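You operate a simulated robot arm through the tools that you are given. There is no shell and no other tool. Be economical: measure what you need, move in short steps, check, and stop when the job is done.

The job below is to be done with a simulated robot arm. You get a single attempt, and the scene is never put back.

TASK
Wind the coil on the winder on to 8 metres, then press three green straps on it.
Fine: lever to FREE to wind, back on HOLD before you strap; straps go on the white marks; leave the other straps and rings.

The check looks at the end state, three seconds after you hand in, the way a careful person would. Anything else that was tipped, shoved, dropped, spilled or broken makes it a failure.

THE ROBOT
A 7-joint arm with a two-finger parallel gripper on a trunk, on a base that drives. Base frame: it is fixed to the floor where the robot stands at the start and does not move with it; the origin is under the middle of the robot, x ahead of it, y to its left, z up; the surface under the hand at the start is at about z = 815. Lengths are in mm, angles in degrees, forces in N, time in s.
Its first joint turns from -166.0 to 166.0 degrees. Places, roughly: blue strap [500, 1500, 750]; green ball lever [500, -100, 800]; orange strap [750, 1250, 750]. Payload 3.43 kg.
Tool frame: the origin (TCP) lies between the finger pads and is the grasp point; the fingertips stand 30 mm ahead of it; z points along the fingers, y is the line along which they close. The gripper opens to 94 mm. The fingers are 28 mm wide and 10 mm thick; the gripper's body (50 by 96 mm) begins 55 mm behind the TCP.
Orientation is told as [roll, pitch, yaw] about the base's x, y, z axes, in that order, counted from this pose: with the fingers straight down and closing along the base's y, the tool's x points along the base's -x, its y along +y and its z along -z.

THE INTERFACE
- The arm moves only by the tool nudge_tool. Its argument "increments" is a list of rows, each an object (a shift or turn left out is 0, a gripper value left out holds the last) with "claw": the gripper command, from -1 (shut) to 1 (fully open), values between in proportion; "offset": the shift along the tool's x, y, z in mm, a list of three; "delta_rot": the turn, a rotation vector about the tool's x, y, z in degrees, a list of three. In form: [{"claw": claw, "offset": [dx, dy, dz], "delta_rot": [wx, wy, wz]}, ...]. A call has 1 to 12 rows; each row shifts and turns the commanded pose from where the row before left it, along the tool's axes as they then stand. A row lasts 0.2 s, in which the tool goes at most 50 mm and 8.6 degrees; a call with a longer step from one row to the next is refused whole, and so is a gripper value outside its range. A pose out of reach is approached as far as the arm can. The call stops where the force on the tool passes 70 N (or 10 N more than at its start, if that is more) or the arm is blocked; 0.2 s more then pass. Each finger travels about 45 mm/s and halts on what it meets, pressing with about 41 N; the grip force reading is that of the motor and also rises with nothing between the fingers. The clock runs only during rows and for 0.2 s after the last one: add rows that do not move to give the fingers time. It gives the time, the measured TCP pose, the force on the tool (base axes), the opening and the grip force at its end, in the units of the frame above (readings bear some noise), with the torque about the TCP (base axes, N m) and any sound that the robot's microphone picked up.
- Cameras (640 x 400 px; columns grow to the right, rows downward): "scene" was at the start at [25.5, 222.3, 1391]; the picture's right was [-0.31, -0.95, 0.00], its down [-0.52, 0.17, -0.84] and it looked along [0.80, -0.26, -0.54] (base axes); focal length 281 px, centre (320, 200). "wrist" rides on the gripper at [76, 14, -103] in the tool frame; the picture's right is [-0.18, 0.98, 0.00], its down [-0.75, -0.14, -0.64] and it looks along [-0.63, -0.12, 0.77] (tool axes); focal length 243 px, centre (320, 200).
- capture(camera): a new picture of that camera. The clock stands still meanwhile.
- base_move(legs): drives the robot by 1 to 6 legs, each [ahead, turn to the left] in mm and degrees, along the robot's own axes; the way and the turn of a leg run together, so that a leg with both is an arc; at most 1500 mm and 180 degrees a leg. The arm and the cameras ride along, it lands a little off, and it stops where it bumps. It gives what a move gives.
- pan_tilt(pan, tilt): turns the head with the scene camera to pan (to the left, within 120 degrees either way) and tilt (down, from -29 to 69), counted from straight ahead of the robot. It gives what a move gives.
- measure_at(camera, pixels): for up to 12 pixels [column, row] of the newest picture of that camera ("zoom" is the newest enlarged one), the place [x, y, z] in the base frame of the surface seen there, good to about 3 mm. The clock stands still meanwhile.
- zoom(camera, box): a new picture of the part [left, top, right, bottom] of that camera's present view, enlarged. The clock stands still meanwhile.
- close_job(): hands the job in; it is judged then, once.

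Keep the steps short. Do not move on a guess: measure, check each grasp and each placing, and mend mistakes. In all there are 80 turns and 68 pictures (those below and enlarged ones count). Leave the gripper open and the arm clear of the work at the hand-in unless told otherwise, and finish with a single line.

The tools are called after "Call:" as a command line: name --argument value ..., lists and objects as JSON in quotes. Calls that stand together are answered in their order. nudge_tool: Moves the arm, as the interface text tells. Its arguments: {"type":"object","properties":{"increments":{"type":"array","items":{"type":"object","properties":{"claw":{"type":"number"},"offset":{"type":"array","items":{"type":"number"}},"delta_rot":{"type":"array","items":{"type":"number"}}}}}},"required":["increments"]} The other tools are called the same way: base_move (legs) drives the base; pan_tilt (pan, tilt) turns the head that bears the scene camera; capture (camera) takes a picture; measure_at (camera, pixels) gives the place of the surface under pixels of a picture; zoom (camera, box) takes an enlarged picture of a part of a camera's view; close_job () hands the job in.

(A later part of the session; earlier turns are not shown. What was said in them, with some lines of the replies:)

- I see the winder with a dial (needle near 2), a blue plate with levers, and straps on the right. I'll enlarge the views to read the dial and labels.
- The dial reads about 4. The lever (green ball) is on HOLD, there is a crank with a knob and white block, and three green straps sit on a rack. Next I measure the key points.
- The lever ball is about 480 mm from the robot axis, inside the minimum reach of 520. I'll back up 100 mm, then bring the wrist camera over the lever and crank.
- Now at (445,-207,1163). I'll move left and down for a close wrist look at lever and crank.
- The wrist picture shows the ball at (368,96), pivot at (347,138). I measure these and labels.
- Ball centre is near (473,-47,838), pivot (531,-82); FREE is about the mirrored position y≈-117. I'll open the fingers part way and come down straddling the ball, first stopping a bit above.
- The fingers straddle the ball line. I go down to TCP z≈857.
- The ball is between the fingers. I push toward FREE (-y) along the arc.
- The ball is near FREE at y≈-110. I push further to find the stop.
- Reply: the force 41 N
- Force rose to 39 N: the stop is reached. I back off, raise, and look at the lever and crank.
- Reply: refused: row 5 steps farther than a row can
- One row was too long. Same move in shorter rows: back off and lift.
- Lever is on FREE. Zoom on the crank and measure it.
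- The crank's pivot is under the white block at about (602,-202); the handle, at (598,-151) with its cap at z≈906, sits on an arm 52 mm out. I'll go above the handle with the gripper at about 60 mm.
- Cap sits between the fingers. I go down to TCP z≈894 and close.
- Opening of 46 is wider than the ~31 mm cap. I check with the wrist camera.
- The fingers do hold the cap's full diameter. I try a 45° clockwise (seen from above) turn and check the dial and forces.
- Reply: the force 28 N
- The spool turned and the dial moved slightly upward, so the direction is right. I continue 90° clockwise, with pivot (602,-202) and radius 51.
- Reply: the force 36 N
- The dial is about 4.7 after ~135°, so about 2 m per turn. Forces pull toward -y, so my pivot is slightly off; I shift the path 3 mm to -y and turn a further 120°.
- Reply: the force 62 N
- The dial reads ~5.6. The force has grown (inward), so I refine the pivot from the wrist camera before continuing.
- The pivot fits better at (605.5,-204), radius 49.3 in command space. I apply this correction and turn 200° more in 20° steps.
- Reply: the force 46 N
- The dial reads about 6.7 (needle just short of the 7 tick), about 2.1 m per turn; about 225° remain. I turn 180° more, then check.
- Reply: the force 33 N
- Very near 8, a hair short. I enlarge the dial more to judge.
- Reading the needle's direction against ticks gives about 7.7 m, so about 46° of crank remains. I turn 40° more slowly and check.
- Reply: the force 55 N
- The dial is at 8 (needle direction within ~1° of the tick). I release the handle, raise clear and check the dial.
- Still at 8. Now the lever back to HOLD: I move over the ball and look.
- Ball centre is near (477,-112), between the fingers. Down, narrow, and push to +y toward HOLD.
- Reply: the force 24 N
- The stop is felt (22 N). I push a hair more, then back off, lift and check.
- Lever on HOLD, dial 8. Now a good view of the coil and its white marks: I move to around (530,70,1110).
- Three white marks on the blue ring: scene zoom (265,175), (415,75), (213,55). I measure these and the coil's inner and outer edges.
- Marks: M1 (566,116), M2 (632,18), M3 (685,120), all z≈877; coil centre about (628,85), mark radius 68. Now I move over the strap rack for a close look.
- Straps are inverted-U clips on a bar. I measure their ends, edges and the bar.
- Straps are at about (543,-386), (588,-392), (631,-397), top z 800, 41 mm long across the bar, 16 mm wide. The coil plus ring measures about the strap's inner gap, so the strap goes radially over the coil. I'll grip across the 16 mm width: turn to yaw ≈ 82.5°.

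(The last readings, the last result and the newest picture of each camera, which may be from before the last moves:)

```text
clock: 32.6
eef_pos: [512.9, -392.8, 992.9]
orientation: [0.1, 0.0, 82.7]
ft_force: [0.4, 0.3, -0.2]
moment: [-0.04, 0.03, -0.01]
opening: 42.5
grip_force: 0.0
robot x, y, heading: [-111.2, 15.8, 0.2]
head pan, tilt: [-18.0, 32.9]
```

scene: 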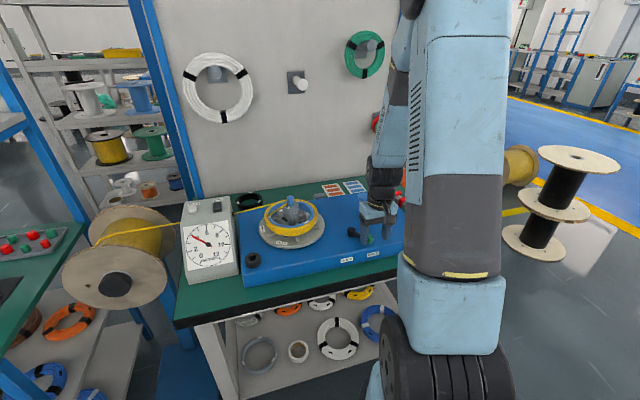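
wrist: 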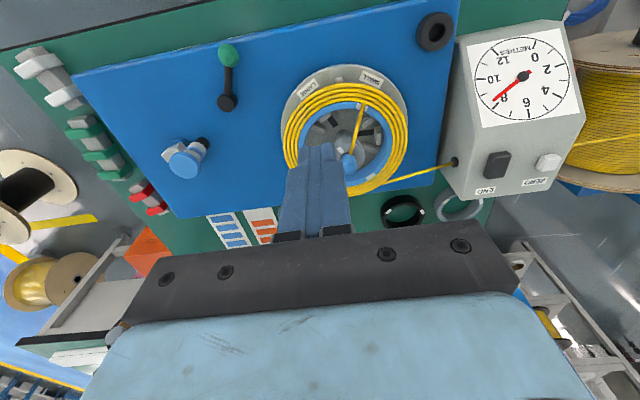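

Yaw is 82.7. I shift over strap 1 and descend to z≈890 for a check picture.

Call:
nudge_tool --increments '[{"offset": [-5, -15, 20]}, {"offset": [-4.8, -14, 30]}, {"offset": [0, 0, 40]}, {"offset": [0, 0, 13]}]'

Call:
capture --camera "wrist"

```text
clock: 33.6
eef_pos: [542.6, -386.0, 892.2]
orientation: [0.0, -0.2, 82.6]
ft_force: [-0.2, 1.2, -0.7]
moment: [-0.03, 0.02, 0.01]
opening: 42.4
grip_force: 0.1
robot x, y, heading: [-110.7, 17.1, 0.1]
head pan, tilt: [-18.0, 32.9]
```

```text
26 pictures are left
```

wrist: 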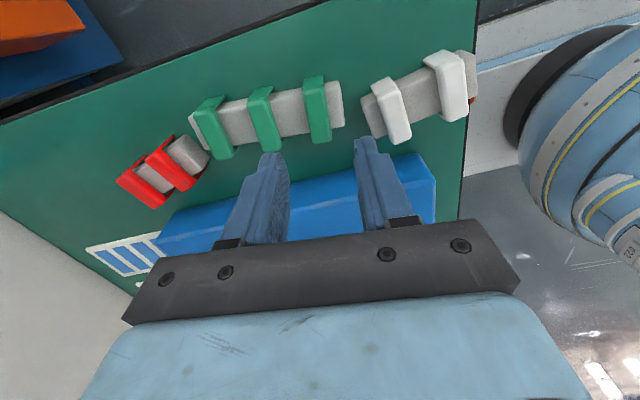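

Call:
measure_at --camera "wrist" --pixels '[[315, 79], [313, 95], [318, 110], [321, 125], [322, 133], [310, 110], [327, 108], [322, 140], [304, 105], [290, 122], [325, 84], [335, 108]]'

Call:
zoom --camera "wrist" --box '[270, 60, 370, 160]'

```text
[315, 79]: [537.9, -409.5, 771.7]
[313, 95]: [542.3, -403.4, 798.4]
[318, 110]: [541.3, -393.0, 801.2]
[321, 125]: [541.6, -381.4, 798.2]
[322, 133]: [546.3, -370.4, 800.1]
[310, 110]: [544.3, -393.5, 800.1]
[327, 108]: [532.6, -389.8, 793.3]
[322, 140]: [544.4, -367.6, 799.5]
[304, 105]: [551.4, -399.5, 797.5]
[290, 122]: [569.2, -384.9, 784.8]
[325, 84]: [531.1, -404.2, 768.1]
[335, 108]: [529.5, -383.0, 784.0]
```

```text
4.00 times, centred on (320, 110) of wrist
```

zoom: 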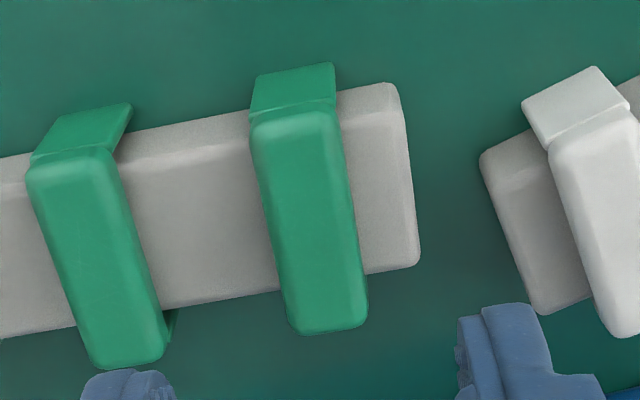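

Strap 1 top centre is (543,-386.5), z 800, and the bar top is 784. I descend to TCP z≈817 (tips at 787) and close.

Call:
nudge_tool --increments '[{"offset": [0, 0, 35]}, {"offset": [0, 0, 30]}, {"offset": [0, 0, 10]}, {"claw": -1}, {}, {}]'

Call:
zoom --camera "wrist" --box '[220, 60, 420, 220]'

```text
clock: 35.0
eef_pos: [540.5, -386.5, 816.4]
orientation: [0.0, 0.1, 82.7]
ft_force: [-10.0, 2.6, 29.7]
moment: [0.32, 0.13, 0.15]
opening: 16.0
grip_force: 39.7
robot x, y, heading: [-107.5, 17.5, 0.3]
head pan, tilt: [-18.0, 32.9]
```

```text
2.50 times, centred on (320, 140) of wrist
```

zoom: 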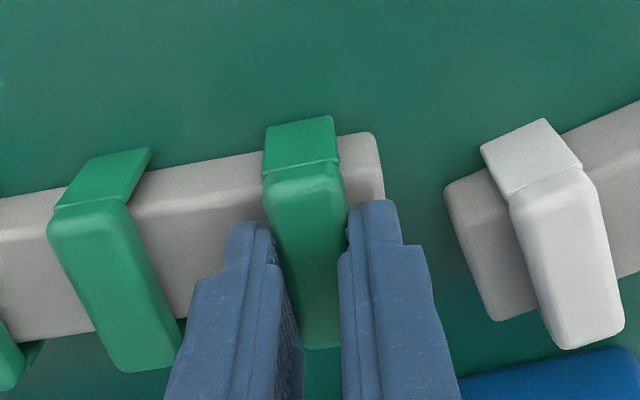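

Strap is gripped (16 mm). I lift slowly and check that the bar stays.

Call:
nudge_tool --increments '[{"offset": [0, 0, -10]}, {"offset": [0, 0, -15]}, {"offset": [0, 0, -25]}, {"offset": [0, 0, -40]}]'

Call:
capture --camera "wrist"

```text
clock: 36.0
eef_pos: [542.2, -386.7, 903.2]
orientation: [0.2, 0.0, 82.6]
ft_force: [-0.7, 0.2, -0.7]
moment: [0.01, 0.06, -0.03]
opening: 15.8
grip_force: 41.1
robot x, y, heading: [-111.7, 14.5, 0.2]
head pan, tilt: [-18.0, 32.9]
```

```text
23 pictures are left
```

wrist: 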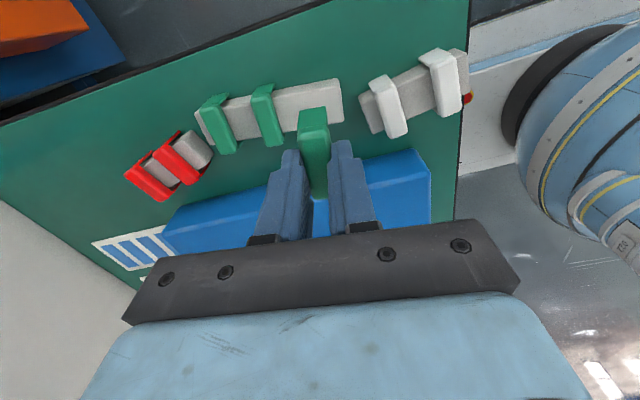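

Strap held squarely; bar and other straps unmoved. I lift, turn to yaw 92.7 (radial at mark M2), and carry it to above M2 at (631,5).

Call:
nudge_tool --increments '[{"offset": [0, 0, -48], "delta_rot": [0, 0, -5.05]}, {"offset": [0, 0, -48], "delta_rot": [0, 0, -5.05]}, {"offset": [-43, -11.9, 0]}, {"offset": [-43, -11.9, 0]}, {"offset": [-43, -11.9, 0]}, {"offset": [-43, -11.9, 0]}, {"offset": [-43, -11.9, 0]}, {"offset": [-43, -11.9, 0]}, {"offset": [-43, -11.9, 0]}, {"offset": [-43, -11.9, 0]}, {"offset": [-43.4, -12.1, 0]}, {}]'

Call:
zoom --camera "wrist" --box '[200, 40, 440, 240]'

```text
clock: 38.6
eef_pos: [633.9, 9.2, 1001.3]
orientation: [-0.1, 0.1, 92.6]
ft_force: [0.4, 0.2, 0.1]
moment: [0.0, 0.02, -0.04]
opening: 16.1
grip_force: 41.2
robot x, y, heading: [-108.8, 13.1, 0.1]
head pan, tilt: [-18.0, 32.9]
```

```text
2.00 times, centred on (320, 140) of wrist
```

zoom: 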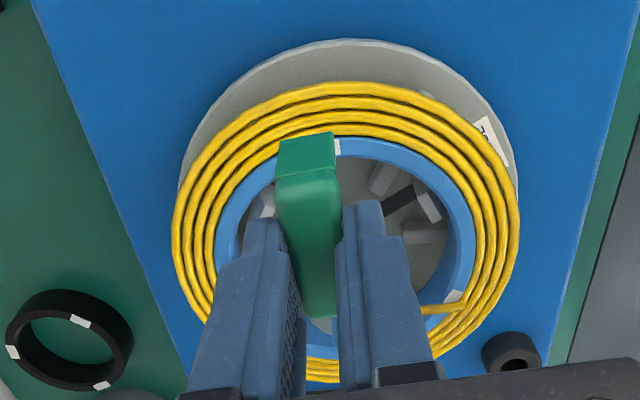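

I measure ring and coil edges around for radii and centre.

Call:
measure_at --camera "zoom" --pixels '[[345, 87], [338, 147], [370, 141], [368, 154], [514, 215], [476, 215], [466, 215], [452, 215], [176, 225], [217, 225], [228, 235], [453, 298]]'

```text
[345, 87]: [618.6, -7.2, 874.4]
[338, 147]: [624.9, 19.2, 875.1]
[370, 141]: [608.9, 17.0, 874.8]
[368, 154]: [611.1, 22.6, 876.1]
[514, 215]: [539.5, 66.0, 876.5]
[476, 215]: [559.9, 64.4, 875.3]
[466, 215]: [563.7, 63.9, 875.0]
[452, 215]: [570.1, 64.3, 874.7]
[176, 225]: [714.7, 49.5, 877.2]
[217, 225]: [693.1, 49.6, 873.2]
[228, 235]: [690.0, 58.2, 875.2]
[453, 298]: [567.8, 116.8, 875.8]
```

Ring inner radius ≈61.5, coil outer ≈93.5, so the strap centre belongs at r≈77.5: (632,7). I descend to just above the coil (z≈948) and look.

Call:
nudge_tool --increments '[{"offset": [0, 0, 30]}, {"offset": [0, 0, 23]}, {}]'

Call:
zoom --camera "wrist" --box '[220, 60, 420, 200]'

Call:
zoom --camera "scene" --box '[265, 180, 355, 250]'

```text
clock: 39.4
eef_pos: [632.6, 7.9, 948.3]
orientation: [0.1, 0.0, 92.8]
ft_force: [-0.3, 0.9, -0.6]
moment: [-0.02, -0.04, -0.02]
opening: 15.9
grip_force: 41.7
robot x, y, heading: [-107.7, 15.2, -0.1]
head pan, tilt: [-18.0, 32.9]
```

```text
2.86 times, centred on (320, 130) of wrist
```

zoom: 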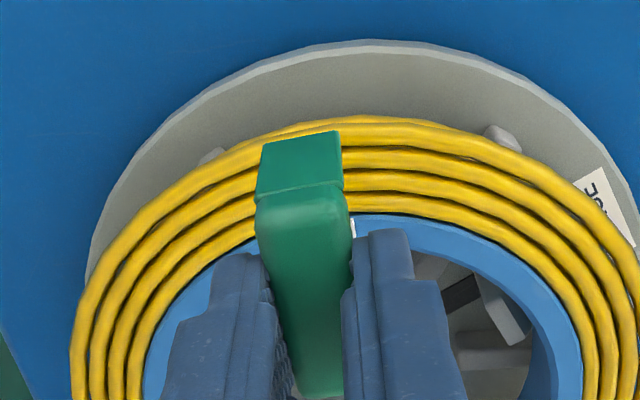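

```text
5.71 times, centred on (310, 215) of scene
```

zoom: 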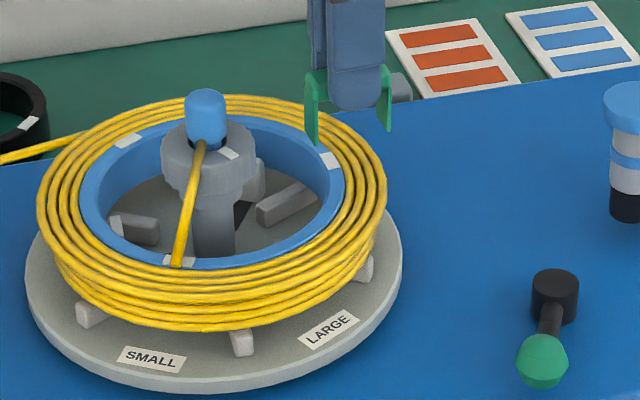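

Alignment looks right within ~1 mm (mark's edge peeking right at zoom (353,228)). I shift 1 mm and press down slowly.

Call:
nudge_tool --increments '[{"offset": [0, 1, 12]}, {"offset": [0, 0, 10]}, {"offset": [0, 0, 8]}, {"offset": [0, 0, 5]}, {}]'

```text
clock: 40.6
eef_pos: [632.0, 7.6, 912.5]
orientation: [0.0, 0.0, 92.7]
ft_force: [1.0, 0.5, -0.7]
moment: [0.01, 0.0, -0.01]
opening: 16.0
grip_force: 41.3
robot x, y, heading: [-109.3, 15.9, 0.1]
head pan, tilt: [-18.0, 32.9]
```

No contact yet at 912.5. Continue in small steps.

Call:
nudge_tool --increments '[{"offset": [0, 0, 3]}, {"offset": [0, 0, 2]}, {"offset": [0, 0, 2]}, {}]'

Call:
zoom --camera "wrist" --box '[220, 60, 420, 200]'

```text
clock: 41.6
eef_pos: [631.4, 4.3, 905.6]
orientation: [0.0, 0.0, 92.6]
ft_force: [0.5, -0.4, 6.7]
moment: [0.02, -0.01, -0.04]
opening: 15.8
grip_force: 41.2
robot x, y, heading: [-111.1, 18.0, 0.2]
head pan, tilt: [-18.0, 32.9]
```

```text
2.86 times, centred on (320, 130) of wrist
```

zoom: 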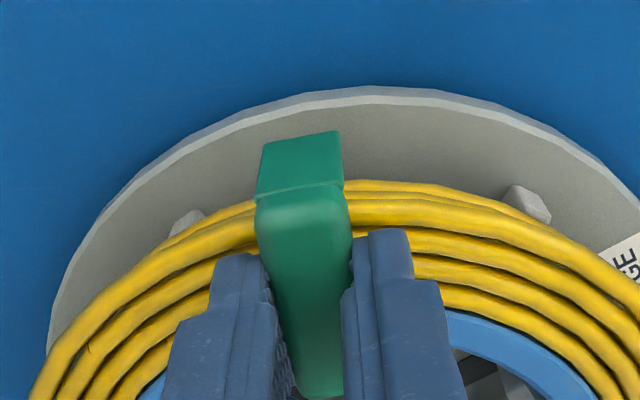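

Contact (6.7 N), outer leg outside the coil. Press a little harder.

Call:
nudge_tool --increments '[{"offset": [0, 0, 2]}, {"offset": [0, 0, 2]}, {"offset": [0, 0, 2]}, {}]'

```text
clock: 42.3
eef_pos: [632.4, 5.8, 906.5]
orientation: [-0.6, 0.1, 92.6]
ft_force: [-1.0, -2.0, 20.3]
moment: [0.1, 0.36, 0.16]
opening: 15.8
grip_force: 41.1
robot x, y, heading: [-108.4, 11.5, 0.0]
head pan, tilt: [-18.0, 32.9]
stopped in row 3: the force on the tool passed its limit at 76 N (the readings are from after the stop); the commanded pose is now the measured one
```

Pressed with 76 N. I release, lift, and inspect.

Call:
nudge_tool --increments '[{"offset": [0, 0, -1], "claw": -0.4}, {}, {"offset": [0, 0, -20]}, {"offset": [0, 0, -40]}, {"offset": [0, 0, -10]}]'

Call:
zoom --camera "wrist" --box '[220, 60, 420, 200]'

```text
clock: 43.5
eef_pos: [632.4, 7.7, 975.9]
orientation: [-0.3, 0.0, 92.7]
ft_force: [-0.1, -0.1, -0.5]
moment: [0.04, 0.04, 0.05]
opening: 28.4
grip_force: 0.1
robot x, y, heading: [-108.4, 14.9, -0.1]
head pan, tilt: [-18.0, 32.9]
```

```text
2.86 times, centred on (320, 130) of wrist
```

zoom: 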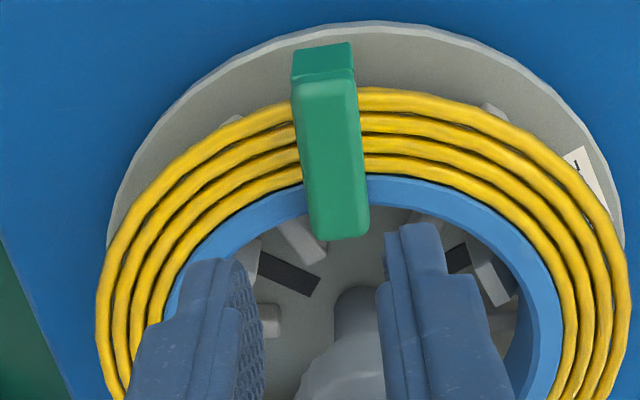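

The strap straddles ring and coil at M2 and covers the mark. I measure its top height for seating.

Call:
measure_at --camera "zoom" --pixels '[[327, 95], [335, 160], [342, 220], [320, 160], [355, 160], [322, 60], [325, 170], [338, 130]]'

```text
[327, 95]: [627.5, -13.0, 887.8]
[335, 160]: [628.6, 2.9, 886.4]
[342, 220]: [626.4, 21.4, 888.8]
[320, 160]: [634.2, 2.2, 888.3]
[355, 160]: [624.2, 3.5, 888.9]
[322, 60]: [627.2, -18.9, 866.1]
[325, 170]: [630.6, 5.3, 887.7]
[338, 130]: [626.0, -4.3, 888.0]
```

Top is level at z≈888, fully seated. Now strap 2 near (588,-392): go there with yaw 82.6.

Call:
nudge_tool --increments '[{"offset": [0, 0, -30], "claw": -0.1}, {"offset": [44.1, 7, 0]}, {"offset": [44.1, 7, 0]}, {"offset": [44.1, 7, 0]}, {"offset": [44.1, 7, 0]}, {"offset": [44.1, 7, 0]}, {"offset": [44.1, 7, 0]}, {"offset": [44.1, 7, 0]}, {"offset": [44.1, 7, 0]}, {"offset": [44.1, 7, 0]}, {"offset": [0, 0, 45], "delta_rot": [0, 0, 5.05]}, {"offset": [0, 0, 45], "delta_rot": [0, 0, 5.05]}]'

Call:
capture --camera "wrist"

```text
clock: 46.1
eef_pos: [589.1, -393.7, 912.4]
orientation: [-0.4, 0.0, 82.6]
ft_force: [-0.6, -0.5, 0.6]
moment: [-0.02, -0.01, -0.01]
opening: 42.3
grip_force: 0.1
robot x, y, heading: [-111.3, 16.1, 0.1]
head pan, tilt: [-18.0, 32.9]
```

```text
17 pictures are left
```

wrist: 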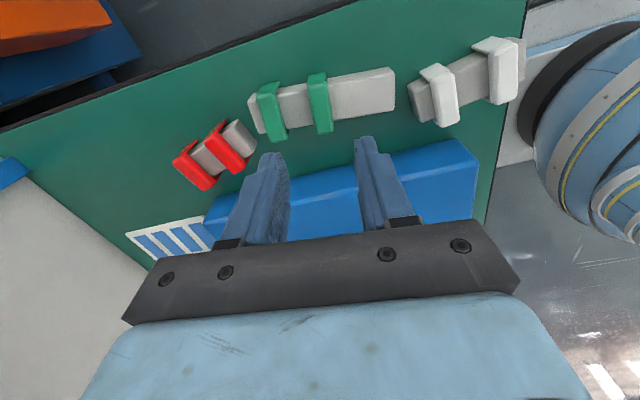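

Call:
measure_at --camera "wrist" --pixels '[[317, 85], [319, 100], [322, 115], [323, 128], [313, 105], [326, 103], [266, 96], [275, 135], [355, 95]]'

```text
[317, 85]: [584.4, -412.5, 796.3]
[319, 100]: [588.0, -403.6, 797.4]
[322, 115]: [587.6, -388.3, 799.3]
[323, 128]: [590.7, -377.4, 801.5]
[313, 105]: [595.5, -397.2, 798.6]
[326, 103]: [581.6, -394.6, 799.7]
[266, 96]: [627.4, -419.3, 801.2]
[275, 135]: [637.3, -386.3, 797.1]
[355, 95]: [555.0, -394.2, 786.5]
```

Strap 2 centre ≈ (588,-393.5), aligned. Descend to z≈818 and grip.

Call:
nudge_tool --increments '[{"offset": [0, 1, 40], "delta_rot": [0, -0.4, 0]}, {"offset": [0, 0, 35]}, {"offset": [0, 0, 19]}, {"claw": -1}, {}, {}]'

```text
clock: 47.5
eef_pos: [587.1, -392.9, 820.2]
orientation: [-0.2, -0.4, 82.5]
ft_force: [-0.1, -0.1, -0.3]
moment: [-0.03, -0.04, 0.0]
opening: 16.0
grip_force: 39.9
robot x, y, heading: [-108.8, 17.4, -0.1]
head pan, tilt: [-18.0, 32.9]
```

Gripped (16 mm). I lift, turn to yaw 32.9 (M3's radial), and carry to above M3 at (694,127).

Call:
nudge_tool --increments '[{"offset": [0, 0, -20]}, {"offset": [0, 0, -42]}, {"offset": [0, 0, -43], "delta_rot": [0, 0, 8.27]}, {"offset": [0, 0, -43], "delta_rot": [0, 0, 8.27]}, {"offset": [0, 0, -42], "delta_rot": [0, 0, 8.27]}, {"delta_rot": [0, 0, 8.27]}, {"delta_rot": [0, 0, 8.27]}, {"delta_rot": [0, 0, 8.25]}, {"offset": [-33.85, 34.45, 0]}, {"offset": [-33.85, 34.45, 0]}, {"offset": [-33.85, 34.45, 0]}, {"offset": [-33.85, 34.45, 0]}]'

Call:
nudge_tool --increments '[{"offset": [-33.85, 34.45, 0]}, {"offset": [-33.85, 34.45, 0]}, {"offset": [-33.85, 34.45, 0]}, {"offset": [-33.85, 34.45, 0]}, {"offset": [-33.85, 34.45, 0]}, {"offset": [-33.85, 34.45, 0]}, {"offset": [-33.85, 34.45, 0]}, {}]'

Call:
capture --camera "wrist"

```text
clock: 50.1
eef_pos: [626.1, -204.2, 1012.8]
orientation: [0.1, -0.5, 32.9]
ft_force: [0.7, -0.9, -0.4]
moment: [0.04, -0.04, -0.02]
opening: 16.0
grip_force: 41.4
robot x, y, heading: [-108.8, 15.9, 0.1]
head pan, tilt: [-18.0, 32.9]
```

```text
clock: 51.9
eef_pos: [691.3, 128.3, 1017.1]
orientation: [0.1, -0.5, 33.0]
ft_force: [0.9, 1.0, -0.6]
moment: [0.0, -0.02, 0.01]
opening: 15.8
grip_force: 41.1
robot x, y, heading: [-110.8, 15.1, 0.2]
head pan, tilt: [-18.0, 32.9]
```

```text
16 pictures are left
```

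wrist: 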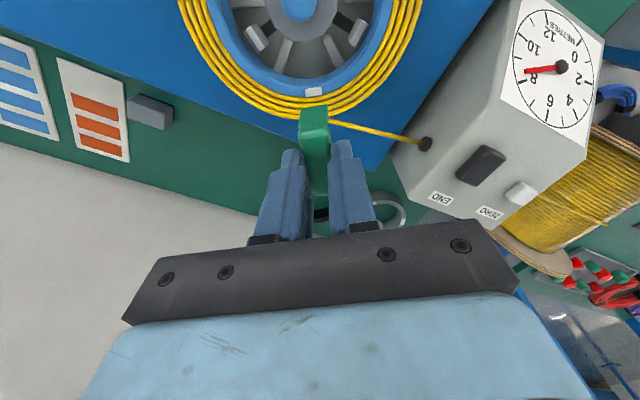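

The mark M3 is at (312,92) and I'd expect (318,88) if aligned; I measure it to compute the correction.

Call:
measure_at --camera "wrist" --pixels '[[312, 92], [306, 93], [319, 91], [312, 85], [311, 99], [310, 112], [311, 92]]'

```text
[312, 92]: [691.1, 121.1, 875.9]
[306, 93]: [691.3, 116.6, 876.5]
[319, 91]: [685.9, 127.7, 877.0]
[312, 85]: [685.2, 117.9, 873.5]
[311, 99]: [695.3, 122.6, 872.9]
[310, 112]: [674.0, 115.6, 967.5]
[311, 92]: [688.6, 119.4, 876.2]
```

The mark is at about (688.5,120.5). I correct by (-4,-5) in tool axes, level the small pitch, and descend to ~955 for another look.

Call:
nudge_tool --increments '[{"offset": [-4, -5, 20], "delta_rot": [-0.27, 0.42, 0]}, {"offset": [0, 0, 30]}, {"offset": [0, 0, 12]}, {}]'

Call:
zoom --camera "wrist" --box '[220, 60, 420, 200]'

```text
clock: 52.9
eef_pos: [698.8, 125.6, 953.1]
orientation: [0.3, -0.1, 33.1]
ft_force: [-0.5, -0.2, -0.8]
moment: [-0.01, 0.04, 0.02]
opening: 16.0
grip_force: 41.3
robot x, y, heading: [-109.7, 14.1, -0.1]
head pan, tilt: [-18.0, 32.9]
```

```text
2.86 times, centred on (320, 130) of wrist
```

zoom: 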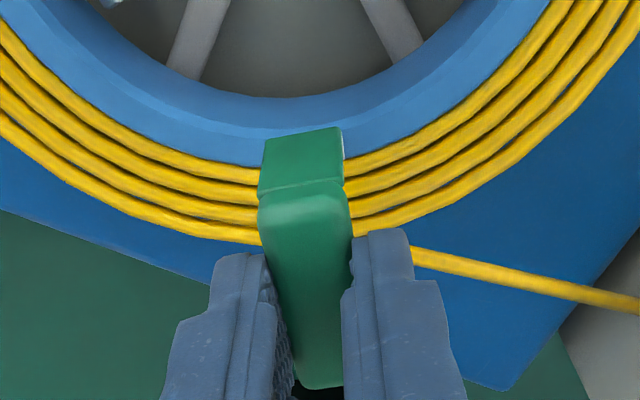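

Strap hides the mark, as expected when aligned; edges suggest 1 mm more outward. Descend slowly and press.

Call:
nudge_tool --increments '[{"offset": [-1, 0, 12]}, {"offset": [0, 0, 12]}, {"offset": [0, 0, 10]}, {"offset": [0, 0, 4]}, {"offset": [0, 0, 2]}, {"offset": [0, 0, 2]}, {}]'

```text
clock: 54.5
eef_pos: [700.5, 127.1, 911.0]
orientation: [0.3, -0.1, 33.1]
ft_force: [-1.0, -0.4, 0.8]
moment: [0.01, 0.0, 0.0]
opening: 15.9
grip_force: 40.3
robot x, y, heading: [-109.2, 15.8, 0.0]
head pan, tilt: [-18.0, 32.9]
```

Not touching yet. Continue in 2 mm steps.

Call:
nudge_tool --increments '[{"offset": [0, 0, 2]}, {"offset": [0, 0, 2]}, {"offset": [0, 0, 2]}, {"offset": [0, 0, 1.5]}, {"offset": [0, 0, 1]}, {}]'

```text
clock: 55.9
eef_pos: [700.5, 127.8, 905.2]
orientation: [0.2, -0.4, 33.0]
ft_force: [5.4, 0.0, 48.7]
moment: [-0.54, -0.05, 0.25]
opening: 16.1
grip_force: 41.1
robot x, y, heading: [-112.0, 12.3, 0.0]
head pan, tilt: [-18.0, 32.9]
```

48.7 N. One more millimetre, then release, lift and inspect.

Call:
nudge_tool --increments '[{"offset": [0, 0, 0.8]}, {}]'

Call:
nudge_tool --increments '[{"offset": [0, 0, -2], "claw": -0.4}, {}, {"offset": [0, 0, -20]}, {"offset": [0, 0, -40]}, {"offset": [0, 0, -10]}]'

Call:
zoom --camera "wrist" --box '[220, 60, 420, 200]'

```text
clock: 56.5
eef_pos: [699.8, 126.4, 906.4]
orientation: [0.1, -0.5, 33.0]
ft_force: [12.0, -0.3, 60.3]
moment: [-0.75, -0.24, 0.52]
opening: 15.9
grip_force: 41.1
robot x, y, heading: [-105.5, 14.4, -0.0]
head pan, tilt: [-18.0, 32.9]
```

```text
clock: 57.7
eef_pos: [698.8, 126.2, 973.9]
orientation: [0.4, 0.0, 33.0]
ft_force: [0.4, -0.2, 0.1]
moment: [-0.06, 0.03, -0.01]
opening: 28.1
grip_force: 0.1
robot x, y, heading: [-108.0, 16.8, 0.6]
head pan, tilt: [-18.0, 32.9]
```

```text
2.86 times, centred on (320, 130) of wrist
```

zoom: 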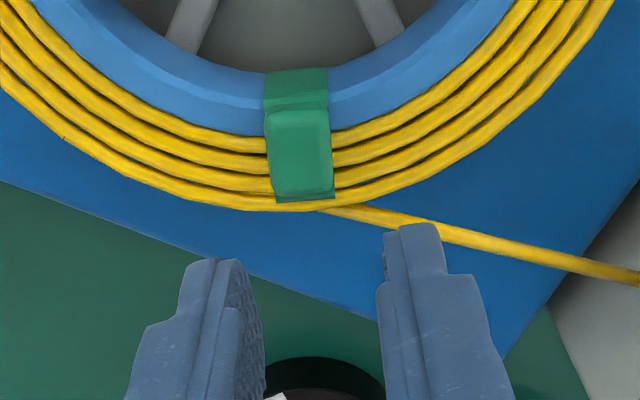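

I measure the strap's height and ends; the outer end seems close to the outermost wire.

Call:
measure_at --camera "zoom" --pixels '[[298, 112], [300, 150], [304, 185], [304, 197], [305, 207], [295, 90], [296, 75], [275, 150], [328, 150], [240, 203], [350, 203]]'

Call:
zoom --camera "scene" --box '[250, 195, 340, 265]'

```text
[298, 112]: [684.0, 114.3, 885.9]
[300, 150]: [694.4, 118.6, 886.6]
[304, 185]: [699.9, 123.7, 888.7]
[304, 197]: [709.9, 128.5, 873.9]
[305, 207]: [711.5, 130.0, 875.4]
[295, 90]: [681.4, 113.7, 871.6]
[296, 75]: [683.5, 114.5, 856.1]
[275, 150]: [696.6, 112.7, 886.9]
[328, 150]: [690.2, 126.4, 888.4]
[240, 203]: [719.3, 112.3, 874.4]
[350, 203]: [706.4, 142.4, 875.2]
```

```text
5.71 times, centred on (295, 230) of scene
```

zoom: 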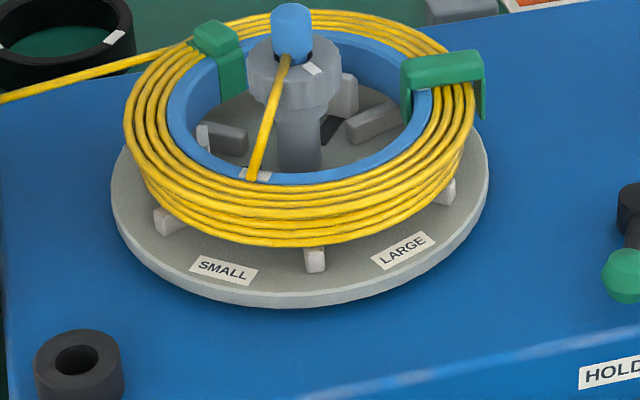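

Strap at M3 looks different in length from the one at M2. I zoom in closer.

Call:
zoom --camera "scene" --box '[272, 192, 340, 225]'

```text
9.41 times, centred on (306, 208) of scene
```

zoom: 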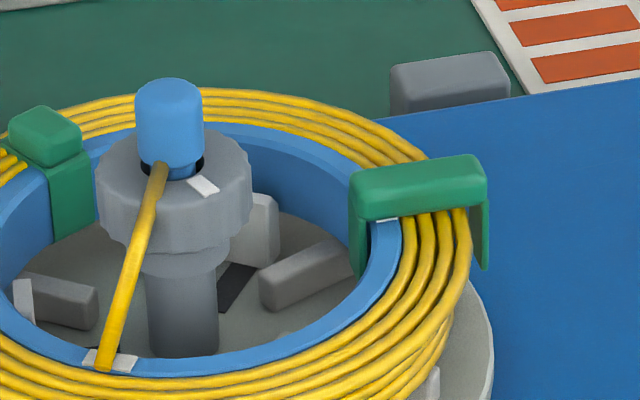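

I raise and shift outward so that the wrist camera sits more directly over the M3 strap.

Call:
nudge_tool --increments '[{"offset": [-35, 0, -20]}, {"offset": [-25, 0, -20]}]'

Call:
zoom --camera "wrist" --box '[200, 0, 420, 150]'

```text
clock: 58.3
eef_pos: [749.1, 159.8, 1014.1]
orientation: [0.4, -0.1, 33.1]
ft_force: [0.0, -0.5, -0.1]
moment: [0.0, 0.0, -0.01]
opening: 28.7
grip_force: 0.1
robot x, y, heading: [-109.5, 12.7, 0.0]
head pan, tilt: [-18.0, 32.9]
```

```text
2.67 times, centred on (310, 75) of wrist
```

zoom: 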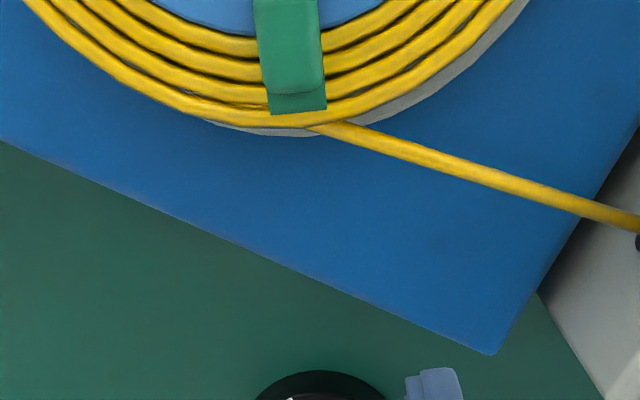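

Call:
measure_at --camera "zoom" --pixels '[[296, 88], [298, 103], [299, 119], [290, 40], [286, 5], [265, 50], [323, 45], [240, 106], [380, 95]]'

Call:
zoom --camera "wrist" --box '[260, 0, 360, 60]'

```text
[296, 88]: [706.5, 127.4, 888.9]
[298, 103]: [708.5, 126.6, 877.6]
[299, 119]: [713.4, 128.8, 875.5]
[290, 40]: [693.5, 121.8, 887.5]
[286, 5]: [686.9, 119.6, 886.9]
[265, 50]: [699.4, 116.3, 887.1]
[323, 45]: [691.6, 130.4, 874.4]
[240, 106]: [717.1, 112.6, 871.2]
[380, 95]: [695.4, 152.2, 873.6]
```

```text
6.40 times, centred on (310, 30) of wrist
```

zoom: 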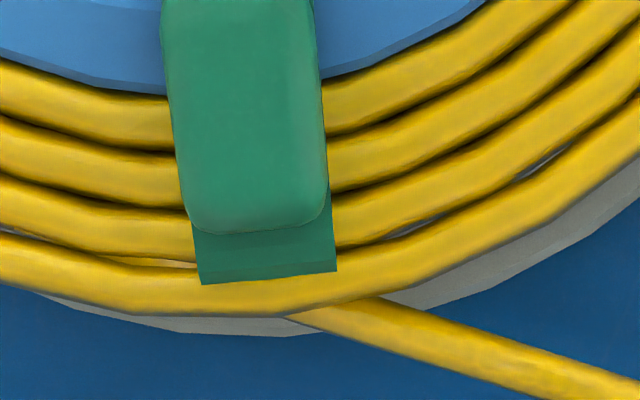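

The M3 strap has cinched: its top is now about 26 mm long with vertical legs, whereas M2's still spans 38 mm with loose legs and sits ~3 mm to the +x side of its mark. So M2 hasn't snapped; I return to re-grip, align and press it longer.

Call:
nudge_tool --increments '[{"claw": -0.3, "delta_rot": [0, 0, -8.51]}, {"delta_rot": [0, 0, -8.51]}, {"delta_rot": [0, 0, -8.51]}, {"delta_rot": [0, 0, -8.51]}, {"delta_rot": [0, 0, -8.51]}, {"delta_rot": [0, 0, -8.51]}, {"delta_rot": [0, 0, -8.5]}, {"offset": [37.6, 31.8, 0]}, {"offset": [37.6, 31.8, 0]}, {"offset": [37.6, 31.8, 0]}, {"offset": [37.4, 31.8, 0]}, {"offset": [0, 0, 40]}]'

Call:
zoom --camera "wrist" --box '[220, 60, 420, 200]'

```text
clock: 60.9
eef_pos: [628.2, 2.4, 972.9]
orientation: [0.0, -0.3, 92.6]
ft_force: [-0.3, 0.4, 0.0]
moment: [-0.02, -0.04, 0.01]
opening: 32.9
grip_force: 0.0
robot x, y, heading: [-113.0, 19.0, 0.1]
head pan, tilt: [-18.0, 32.9]
```

```text
2.86 times, centred on (320, 130) of wrist
```

zoom: 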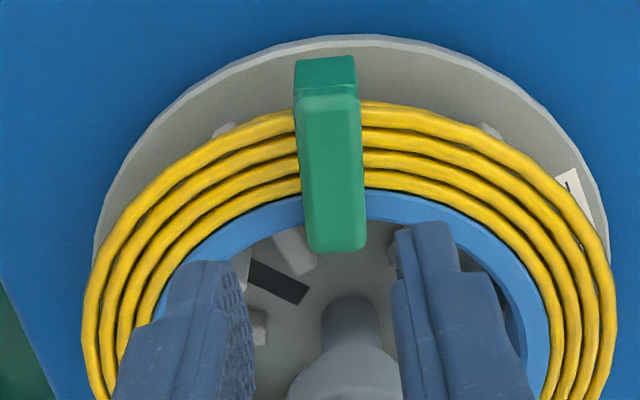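

The M2 strap is 3 mm toward tool +y of my axis. I centre on it, descend to z≈909 and grip it again.

Call:
nudge_tool --increments '[{"offset": [0, 3, 30]}, {"offset": [0, 0, 24]}, {"offset": [0, 0, 10]}, {"claw": -1}, {}, {}]'

```text
clock: 62.3
eef_pos: [627.4, 1.6, 910.6]
orientation: [0.1, -0.4, 92.5]
ft_force: [0.5, 0.0, -0.5]
moment: [-0.01, -0.01, 0.02]
opening: 16.1
grip_force: 40.8
robot x, y, heading: [-107.8, 17.0, 0.0]
head pan, tilt: [-18.0, 32.9]
```

Gripped. I raise 5 mm, watching whether it comes freely.

Call:
nudge_tool --increments '[{"offset": [0, 0, -3]}, {"offset": [0, 0, -3]}, {}]'

Call:
zoom --camera "scene" --box '[285, 195, 345, 225]'

```text
clock: 63.1
eef_pos: [626.3, 1.8, 916.9]
orientation: [0.2, -0.3, 92.7]
ft_force: [-0.4, -0.1, 0.1]
moment: [0.0, -0.01, 0.03]
opening: 15.8
grip_force: 40.8
robot x, y, heading: [-110.3, 14.0, 0.2]
head pan, tilt: [-18.0, 32.9]
```

```text
10.67 times, centred on (315, 210) of scene
```

zoom: 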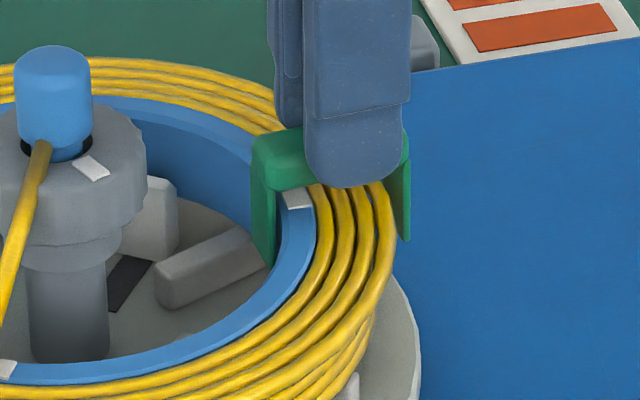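

It lifted freely (not snapped), and the mark is visible at (297,198). I measure mark and strap.

Call:
measure_at --camera "zoom" --pixels '[[298, 204], [298, 198], [297, 192], [297, 212], [290, 170], [290, 150], [355, 184], [285, 200], [310, 198]]'

```text
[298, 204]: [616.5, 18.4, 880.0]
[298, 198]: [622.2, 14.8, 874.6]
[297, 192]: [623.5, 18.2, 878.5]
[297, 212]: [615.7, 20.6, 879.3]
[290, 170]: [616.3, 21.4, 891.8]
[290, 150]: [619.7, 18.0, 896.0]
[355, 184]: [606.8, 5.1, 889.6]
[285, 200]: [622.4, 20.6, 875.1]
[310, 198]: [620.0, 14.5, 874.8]
```

I refine: ring centre ≈(626.5,85), so M2's azimuth is about -89.6 and yaw should be 90.4. I turn 2.3°, shift 1.8 mm inward and 1.5 mm toward -x, then press gently.

Call:
nudge_tool --increments '[{"offset": [-1.8, 1.5, 0], "delta_rot": [0, 0, 2.3]}, {"offset": [0, 0, 3]}, {"offset": [0, 0, 3]}, {"offset": [0, 0, 2]}, {"offset": [0, 0, 1.5]}, {"offset": [0, 0, 1]}, {}]'

```text
clock: 64.7
eef_pos: [626.2, 4.8, 905.7]
orientation: [0.1, -0.4, 90.2]
ft_force: [1.7, -3.1, 32.9]
moment: [-0.02, -0.03, -0.06]
opening: 15.8
grip_force: 41.1
robot x, y, heading: [-109.3, 14.0, 0.1]
head pan, tilt: [-18.0, 32.9]
```

33 N. A bit more and hold.

Call:
nudge_tool --increments '[{"offset": [0, 0, 1]}, {"offset": [0, 0, 0.7]}, {}, {}, {}]'

```text
clock: 65.9
eef_pos: [625.2, 5.1, 905.3]
orientation: [-0.3, -0.3, 90.3]
ft_force: [5.3, -9.3, 65.2]
moment: [-0.3, 0.26, -0.42]
opening: 15.9
grip_force: 41.0
robot x, y, heading: [-111.7, 13.0, 0.1]
head pan, tilt: [-18.0, 32.9]
```

65 N, but the fingertips (z≈875) may be resting on the wires instead of pressing the strap. I release, rise, close the fingers and press on the strap's top.

Call:
nudge_tool --increments '[{"offset": [0, 0, -1.5]}, {"claw": -0.5}, {}, {"offset": [0, 0, -20]}, {"offset": [0, 0, -10], "claw": -1}, {}, {}, {"offset": [0, 0, 8]}, {"offset": [0, 0, 6]}]'

Call:
zoom --camera "wrist" --box '[220, 60, 420, 200]'

```text
clock: 67.9
eef_pos: [625.2, 5.1, 921.2]
orientation: [0.1, -0.4, 90.2]
ft_force: [0.1, -0.1, 0.1]
moment: [-0.05, -0.01, -0.02]
opening: 0.3
grip_force: 33.5
robot x, y, heading: [-111.6, 14.6, -0.0]
head pan, tilt: [-18.0, 32.9]
```

```text
2.86 times, centred on (320, 130) of wrist
```

zoom: 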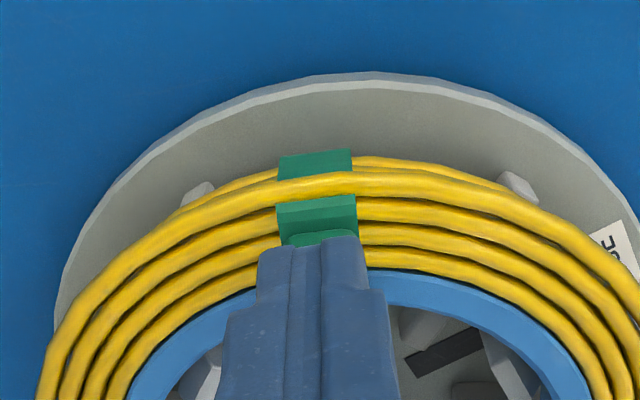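

M2 is now cinched (same form as M3). Next strap 3 near (631.5,-399); red straps are close, so I'll open only to 30 mm. Travel there.

Call:
nudge_tool --increments '[{"offset": [0, 0, -45]}, {"offset": [0, 0, -44]}, {"offset": [44.9, -0.5, 0], "claw": -0.36}, {"offset": [44.9, -0.5, 0]}, {"offset": [44.9, -0.5, 0]}, {"offset": [44.9, -0.5, 0]}, {"offset": [44.9, -0.5, 0]}, {"offset": [44.9, -0.5, 0]}, {"offset": [44.9, -0.5, 0]}, {"offset": [44.9, -0.5, 0]}, {"offset": [44.9, -0.5, 0]}, {"offset": [0, 0, 45], "delta_rot": [0, 0, 7.7]}]'

Call:
nudge_tool --increments '[{"offset": [0, 0, 40]}, {"offset": [0, 0, 15]}]'

Call:
capture --camera "wrist"

```text
clock: 70.5
eef_pos: [630.0, -398.0, 959.7]
orientation: [0.0, -0.3, 82.5]
ft_force: [0.0, 0.7, 0.7]
moment: [-0.01, 0.02, 0.02]
opening: 30.0
grip_force: 0.0
robot x, y, heading: [-108.5, 18.5, 0.1]
head pan, tilt: [-18.0, 32.9]
```

```text
clock: 71.1
eef_pos: [632.6, -399.5, 907.0]
orientation: [0.0, -0.4, 82.5]
ft_force: [-0.9, -0.1, 1.1]
moment: [-0.04, -0.03, -0.03]
opening: 30.1
grip_force: 0.0
robot x, y, heading: [-109.8, 15.9, 0.1]
head pan, tilt: [-18.0, 32.9]
```

```text
6 pictures are left
```

wrist: 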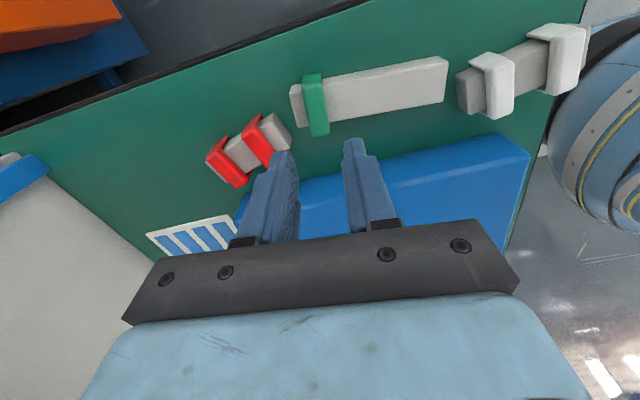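

Call:
measure_at --camera "wrist" --pixels '[[313, 88], [314, 95], [316, 108], [319, 125], [320, 132], [308, 110], [324, 107], [287, 140], [275, 150], [268, 130], [290, 128], [262, 155]]'

```text
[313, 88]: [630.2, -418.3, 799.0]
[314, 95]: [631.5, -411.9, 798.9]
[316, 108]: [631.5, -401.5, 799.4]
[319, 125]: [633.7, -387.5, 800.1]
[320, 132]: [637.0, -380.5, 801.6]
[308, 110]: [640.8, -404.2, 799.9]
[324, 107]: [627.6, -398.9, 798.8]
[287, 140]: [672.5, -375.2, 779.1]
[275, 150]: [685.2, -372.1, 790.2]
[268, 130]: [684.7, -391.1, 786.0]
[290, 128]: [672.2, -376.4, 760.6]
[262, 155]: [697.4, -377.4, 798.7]
```

Strap 3 centre (633,-399.5), aligned; red parts start at x≈670, clear. Descend to z≈821 and grip.

Call:
nudge_tool --increments '[{"offset": [0, 0, 40], "delta_rot": [-0.4, 0.05, 0]}, {"offset": [0, 0, 30]}, {"offset": [0, 0, 16]}, {"claw": -1}, {}, {}]'

```text
clock: 72.5
eef_pos: [631.4, -398.7, 820.9]
orientation: [0.4, -0.3, 82.5]
ft_force: [0.1, 0.4, 0.4]
moment: [0.01, 0.01, 0.01]
opening: 16.0
grip_force: 40.6
robot x, y, heading: [-108.9, 15.0, 0.1]
head pan, tilt: [-18.0, 32.9]
```

Gripped. Lift and turn toward yaw -29.6 for M1, then carry.

Call:
nudge_tool --increments '[{"offset": [0, 0, -20]}, {"offset": [0, 0, -42]}, {"offset": [0, 0, -42], "delta_rot": [0, 0, 8.01]}, {"offset": [0, 0, -42], "delta_rot": [0, 0, 8.01]}, {"offset": [0, 0, -42], "delta_rot": [0, 0, 8.01]}, {"delta_rot": [0, 0, 8.01]}, {"delta_rot": [0, 0, 8.01]}, {"delta_rot": [0, 0, 8.01]}, {"delta_rot": [0, 0, 8.01]}, {"delta_rot": [0, 0, 8.01]}, {"delta_rot": [0, 0, 8.01]}, {"delta_rot": [0, 0, 8.01]}]'

Call:
nudge_tool --increments '[{"delta_rot": [0, 0, 8.01]}, {"delta_rot": [0, 0, 8.01]}, {"delta_rot": [0, 0, 8.01]}, {"delta_rot": [0, 0, 8.0]}, {"offset": [29.44, 38.12, 0]}, {"offset": [29.44, 38.12, 0]}, {"offset": [29.44, 38.12, 0]}, {"offset": [29.44, 38.12, 0]}, {"offset": [29.44, 38.12, 0]}, {"offset": [29.44, 38.12, 0]}, {"offset": [29.44, 38.12, 0]}]'

Call:
nudge_tool --increments '[{"offset": [29.44, 38.12, 0]}, {"offset": [29.44, 38.12, 0]}, {"offset": [29.44, 38.12, 0]}, {"offset": [29.44, 38.12, 0]}, {}]'

Call:
capture --camera "wrist"

```text
clock: 75.1
eef_pos: [633.8, -399.1, 1009.6]
orientation: [0.4, 0.5, 2.3]
ft_force: [-0.1, 0.5, 0.6]
moment: [0.03, -0.03, 0.02]
opening: 15.9
grip_force: 40.9
robot x, y, heading: [-110.3, 11.2, 0.1]
head pan, tilt: [-18.0, 32.9]
```

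```text
clock: 77.5
eef_pos: [584.2, -67.5, 1009.4]
orientation: [0.1, 0.6, -29.8]
ft_force: [-0.5, -0.1, -0.3]
moment: [0.04, -0.01, 0.01]
opening: 16.0
grip_force: 40.9
robot x, y, heading: [-112.3, 14.0, 0.2]
head pan, tilt: [-18.0, 32.9]
```

```text
clock: 78.7
eef_pos: [558.2, 126.0, 1012.9]
orientation: [0.1, 0.5, -29.6]
ft_force: [0.8, 0.5, -1.0]
moment: [0.02, 0.0, -0.01]
opening: 16.3
grip_force: 40.6
robot x, y, heading: [-113.0, 13.9, 0.3]
head pan, tilt: [-18.0, 32.9]
```

```text
5 pictures are left
```

wrist: 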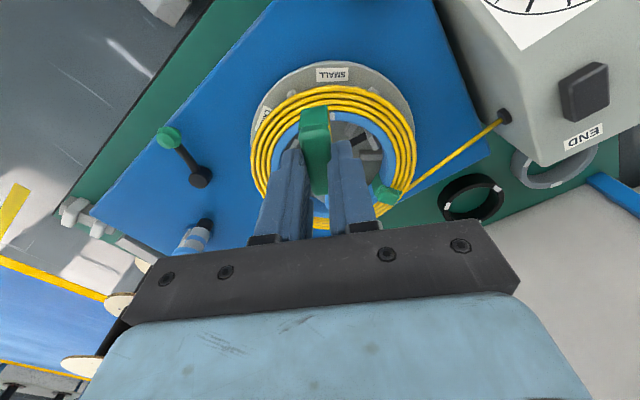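

To see the mark hidden by the strap, I shift aside by 14 mm, lower to z≈980 and take an enlarged view.

Call:
nudge_tool --increments '[{"offset": [0, -14, 15], "delta_rot": [-0.25, -0.43, 0]}, {"offset": [0, 0, 15]}, {}]'

Call:
zoom --camera "wrist" --box '[260, 60, 400, 150]'

```text
clock: 79.5
eef_pos: [549.9, 114.5, 981.6]
orientation: [0.4, 0.2, -29.5]
ft_force: [0.0, -0.6, 0.1]
moment: [0.01, -0.02, 0.04]
opening: 15.9
grip_force: 40.9
robot x, y, heading: [-110.4, 14.7, 0.1]
head pan, tilt: [-18.0, 32.9]
```

```text
4.44 times, centred on (330, 105) of wrist
```

zoom: 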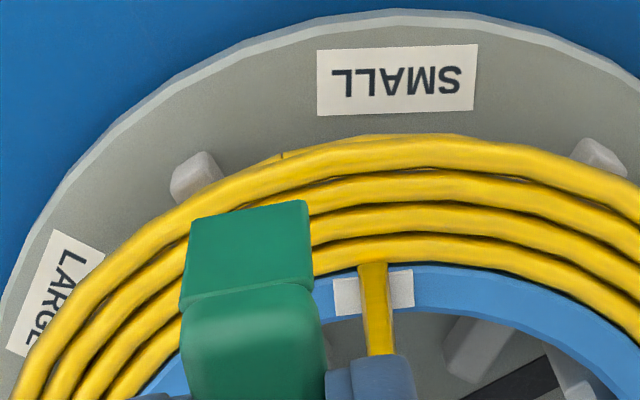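

The mark (zoom (373,292)) lies at tool (-13.7, +17.5); the strap must be over it with centre ~12 mm outward. I shift (-2.5,+16.5) and descend to ~922.

Call:
nudge_tool --increments '[{"offset": [-2.5, 16.5, 0]}, {"offset": [0, 0, 25]}, {"offset": [0, 0, 20]}, {"offset": [0, 0, 12]}, {}]'

Call:
zoom --camera "scene" --box '[260, 200, 330, 250]'

```text
clock: 80.7
eef_pos: [561.5, 127.1, 926.6]
orientation: [0.3, 0.2, -29.7]
ft_force: [-0.1, -0.5, -0.2]
moment: [-0.02, -0.02, 0.01]
opening: 16.0
grip_force: 41.5
robot x, y, heading: [-111.5, 13.3, 0.2]
head pan, tilt: [-18.0, 32.9]
```

```text
8.00 times, centred on (295, 225) of scene
```

zoom: 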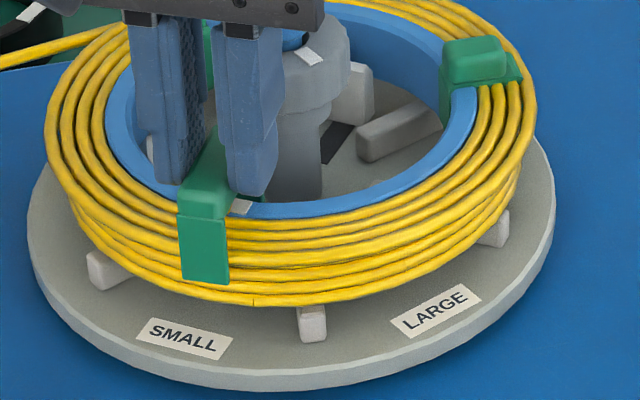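

In the scene view the mark still shows right of the strap at (241,207). I measure both to get the true offset.

Call:
measure_at --camera "zoom" --pixels '[[241, 207], [246, 205], [204, 200], [182, 203], [226, 203], [183, 250], [227, 250], [205, 250], [205, 172], [235, 211], [250, 202]]'

```text
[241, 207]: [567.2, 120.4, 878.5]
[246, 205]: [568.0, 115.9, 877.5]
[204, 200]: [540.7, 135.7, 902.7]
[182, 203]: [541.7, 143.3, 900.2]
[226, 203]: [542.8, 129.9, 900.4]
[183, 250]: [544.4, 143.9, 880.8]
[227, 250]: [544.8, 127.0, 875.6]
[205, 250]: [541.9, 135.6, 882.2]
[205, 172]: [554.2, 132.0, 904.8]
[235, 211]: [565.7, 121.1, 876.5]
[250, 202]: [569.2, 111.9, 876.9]
```

The strap line is about 5.5 mm off tangentially (toward +y). I shift tool y by -5.5, then descend gently.

Call:
nudge_tool --increments '[{"offset": [0, -5.5, 0]}, {"offset": [0, 0, 8]}, {"offset": [0, 0, 5]}, {"offset": [0, 0, 2]}, {"offset": [0, 0, 2]}, {"offset": [0, 0, 2]}, {}]'

```text
clock: 82.3
eef_pos: [559.7, 121.3, 908.6]
orientation: [0.4, 0.0, -29.6]
ft_force: [-3.8, 2.7, 32.3]
moment: [0.06, 0.03, 0.03]
opening: 16.1
grip_force: 41.0
robot x, y, heading: [-111.2, 11.7, -0.1]
head pan, tilt: [-18.0, 32.9]
```

Contact, 32 N at z 908.6. Press a little more and hold.

Call:
nudge_tool --increments '[{"offset": [0, 0, 1]}, {"offset": [0, 0, 0.8]}, {}, {}, {}]'

```text
clock: 83.5
eef_pos: [559.0, 121.1, 905.9]
orientation: [0.4, 0.1, -29.7]
ft_force: [8.2, -3.5, 30.8]
moment: [-0.17, -0.28, -0.02]
opening: 15.8
grip_force: 40.8
robot x, y, heading: [-111.9, 15.8, 0.3]
head pan, tilt: [-18.0, 32.9]
5 turns are left
```

The force dropped as it went down: likely snapped. I release, lift clear and check with both cameras.

Call:
nudge_tool --increments '[{"offset": [0, 0, -1], "claw": -0.4}, {}, {"offset": [0, 0, -20]}, {"offset": [0, 0, -40]}, {"offset": [0, 0, -40], "claw": 0.5}, {"offset": [0, 0, -40]}, {"offset": [0, 0, -40]}]'

Call:
zoom --camera "scene" --box '[250, 195, 340, 265]'

Call:
zoom --camera "wrist" --box '[240, 60, 420, 210]'

```text
clock: 85.1
eef_pos: [557.9, 120.2, 1088.4]
orientation: [0.3, 0.2, -29.5]
ft_force: [0.7, 0.0, -0.3]
moment: [-0.01, 0.02, 0.01]
opening: 70.7
grip_force: 0.0
robot x, y, heading: [-106.0, 16.4, 0.1]
head pan, tilt: [-18.0, 32.9]
```

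```text
5.71 times, centred on (295, 230) of scene
```

zoom: 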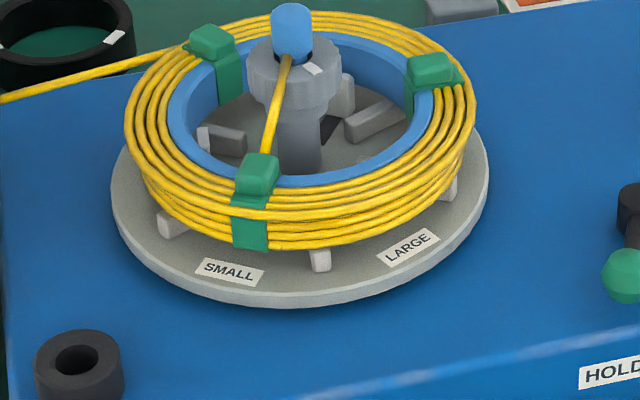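

```text
2.67 times, centred on (330, 135) of wrist
4 turns are left
```

zoom: 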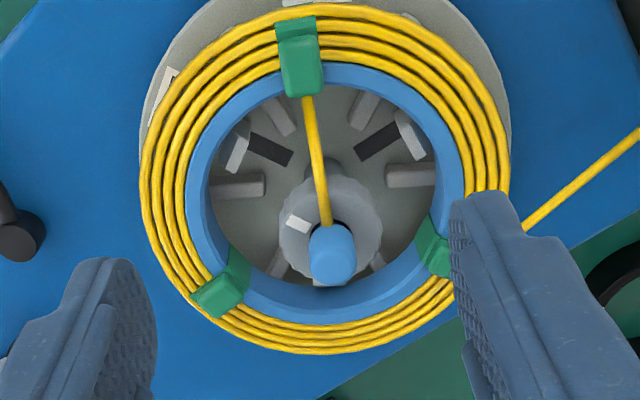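

All three straps are cinched on their marks, with no white showing. I raise the arm clear, open the gripper and take a last look at dial and lever.

Call:
nudge_tool --increments '[{"claw": 1, "offset": [0, -30, -25]}, {"offset": [0, -35, -20]}, {"offset": [0, -35, 0]}, {}]'

Call:
zoom --camera "scene" --box '[170, 180, 430, 300]'

```text
clock: 86.1
eef_pos: [510.2, 31.5, 1132.5]
orientation: [0.4, 0.2, -29.6]
ft_force: [-0.1, 0.2, 0.3]
moment: [-0.03, 0.0, 0.03]
opening: 94.1
grip_force: 0.1
robot x, y, heading: [-110.2, 13.0, 0.0]
head pan, tilt: [-18.0, 32.9]
```

```text
2.46 times, centred on (300, 240) of scene
3 turns are left
```

zoom: 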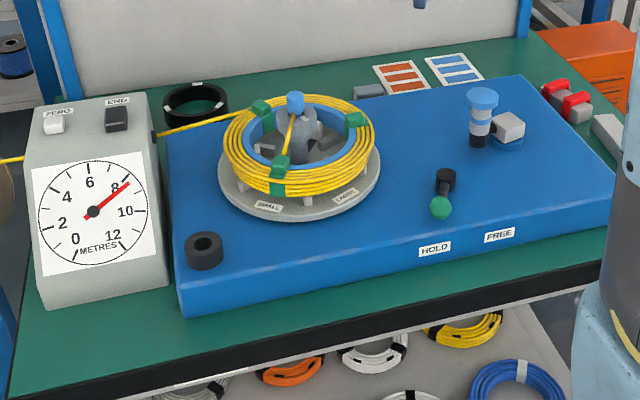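

The dial reads 8, the lever is on HOLD, the three green straps are on, and the arm is clear with the gripper open. I hand in.

Call:
close_job

```text
The job is handed in.
```

The coil is wound to 8 metres by the dial, the lever is back on HOLD, and three green straps are pressed on at the white marks; the other straps and rings were not touched.
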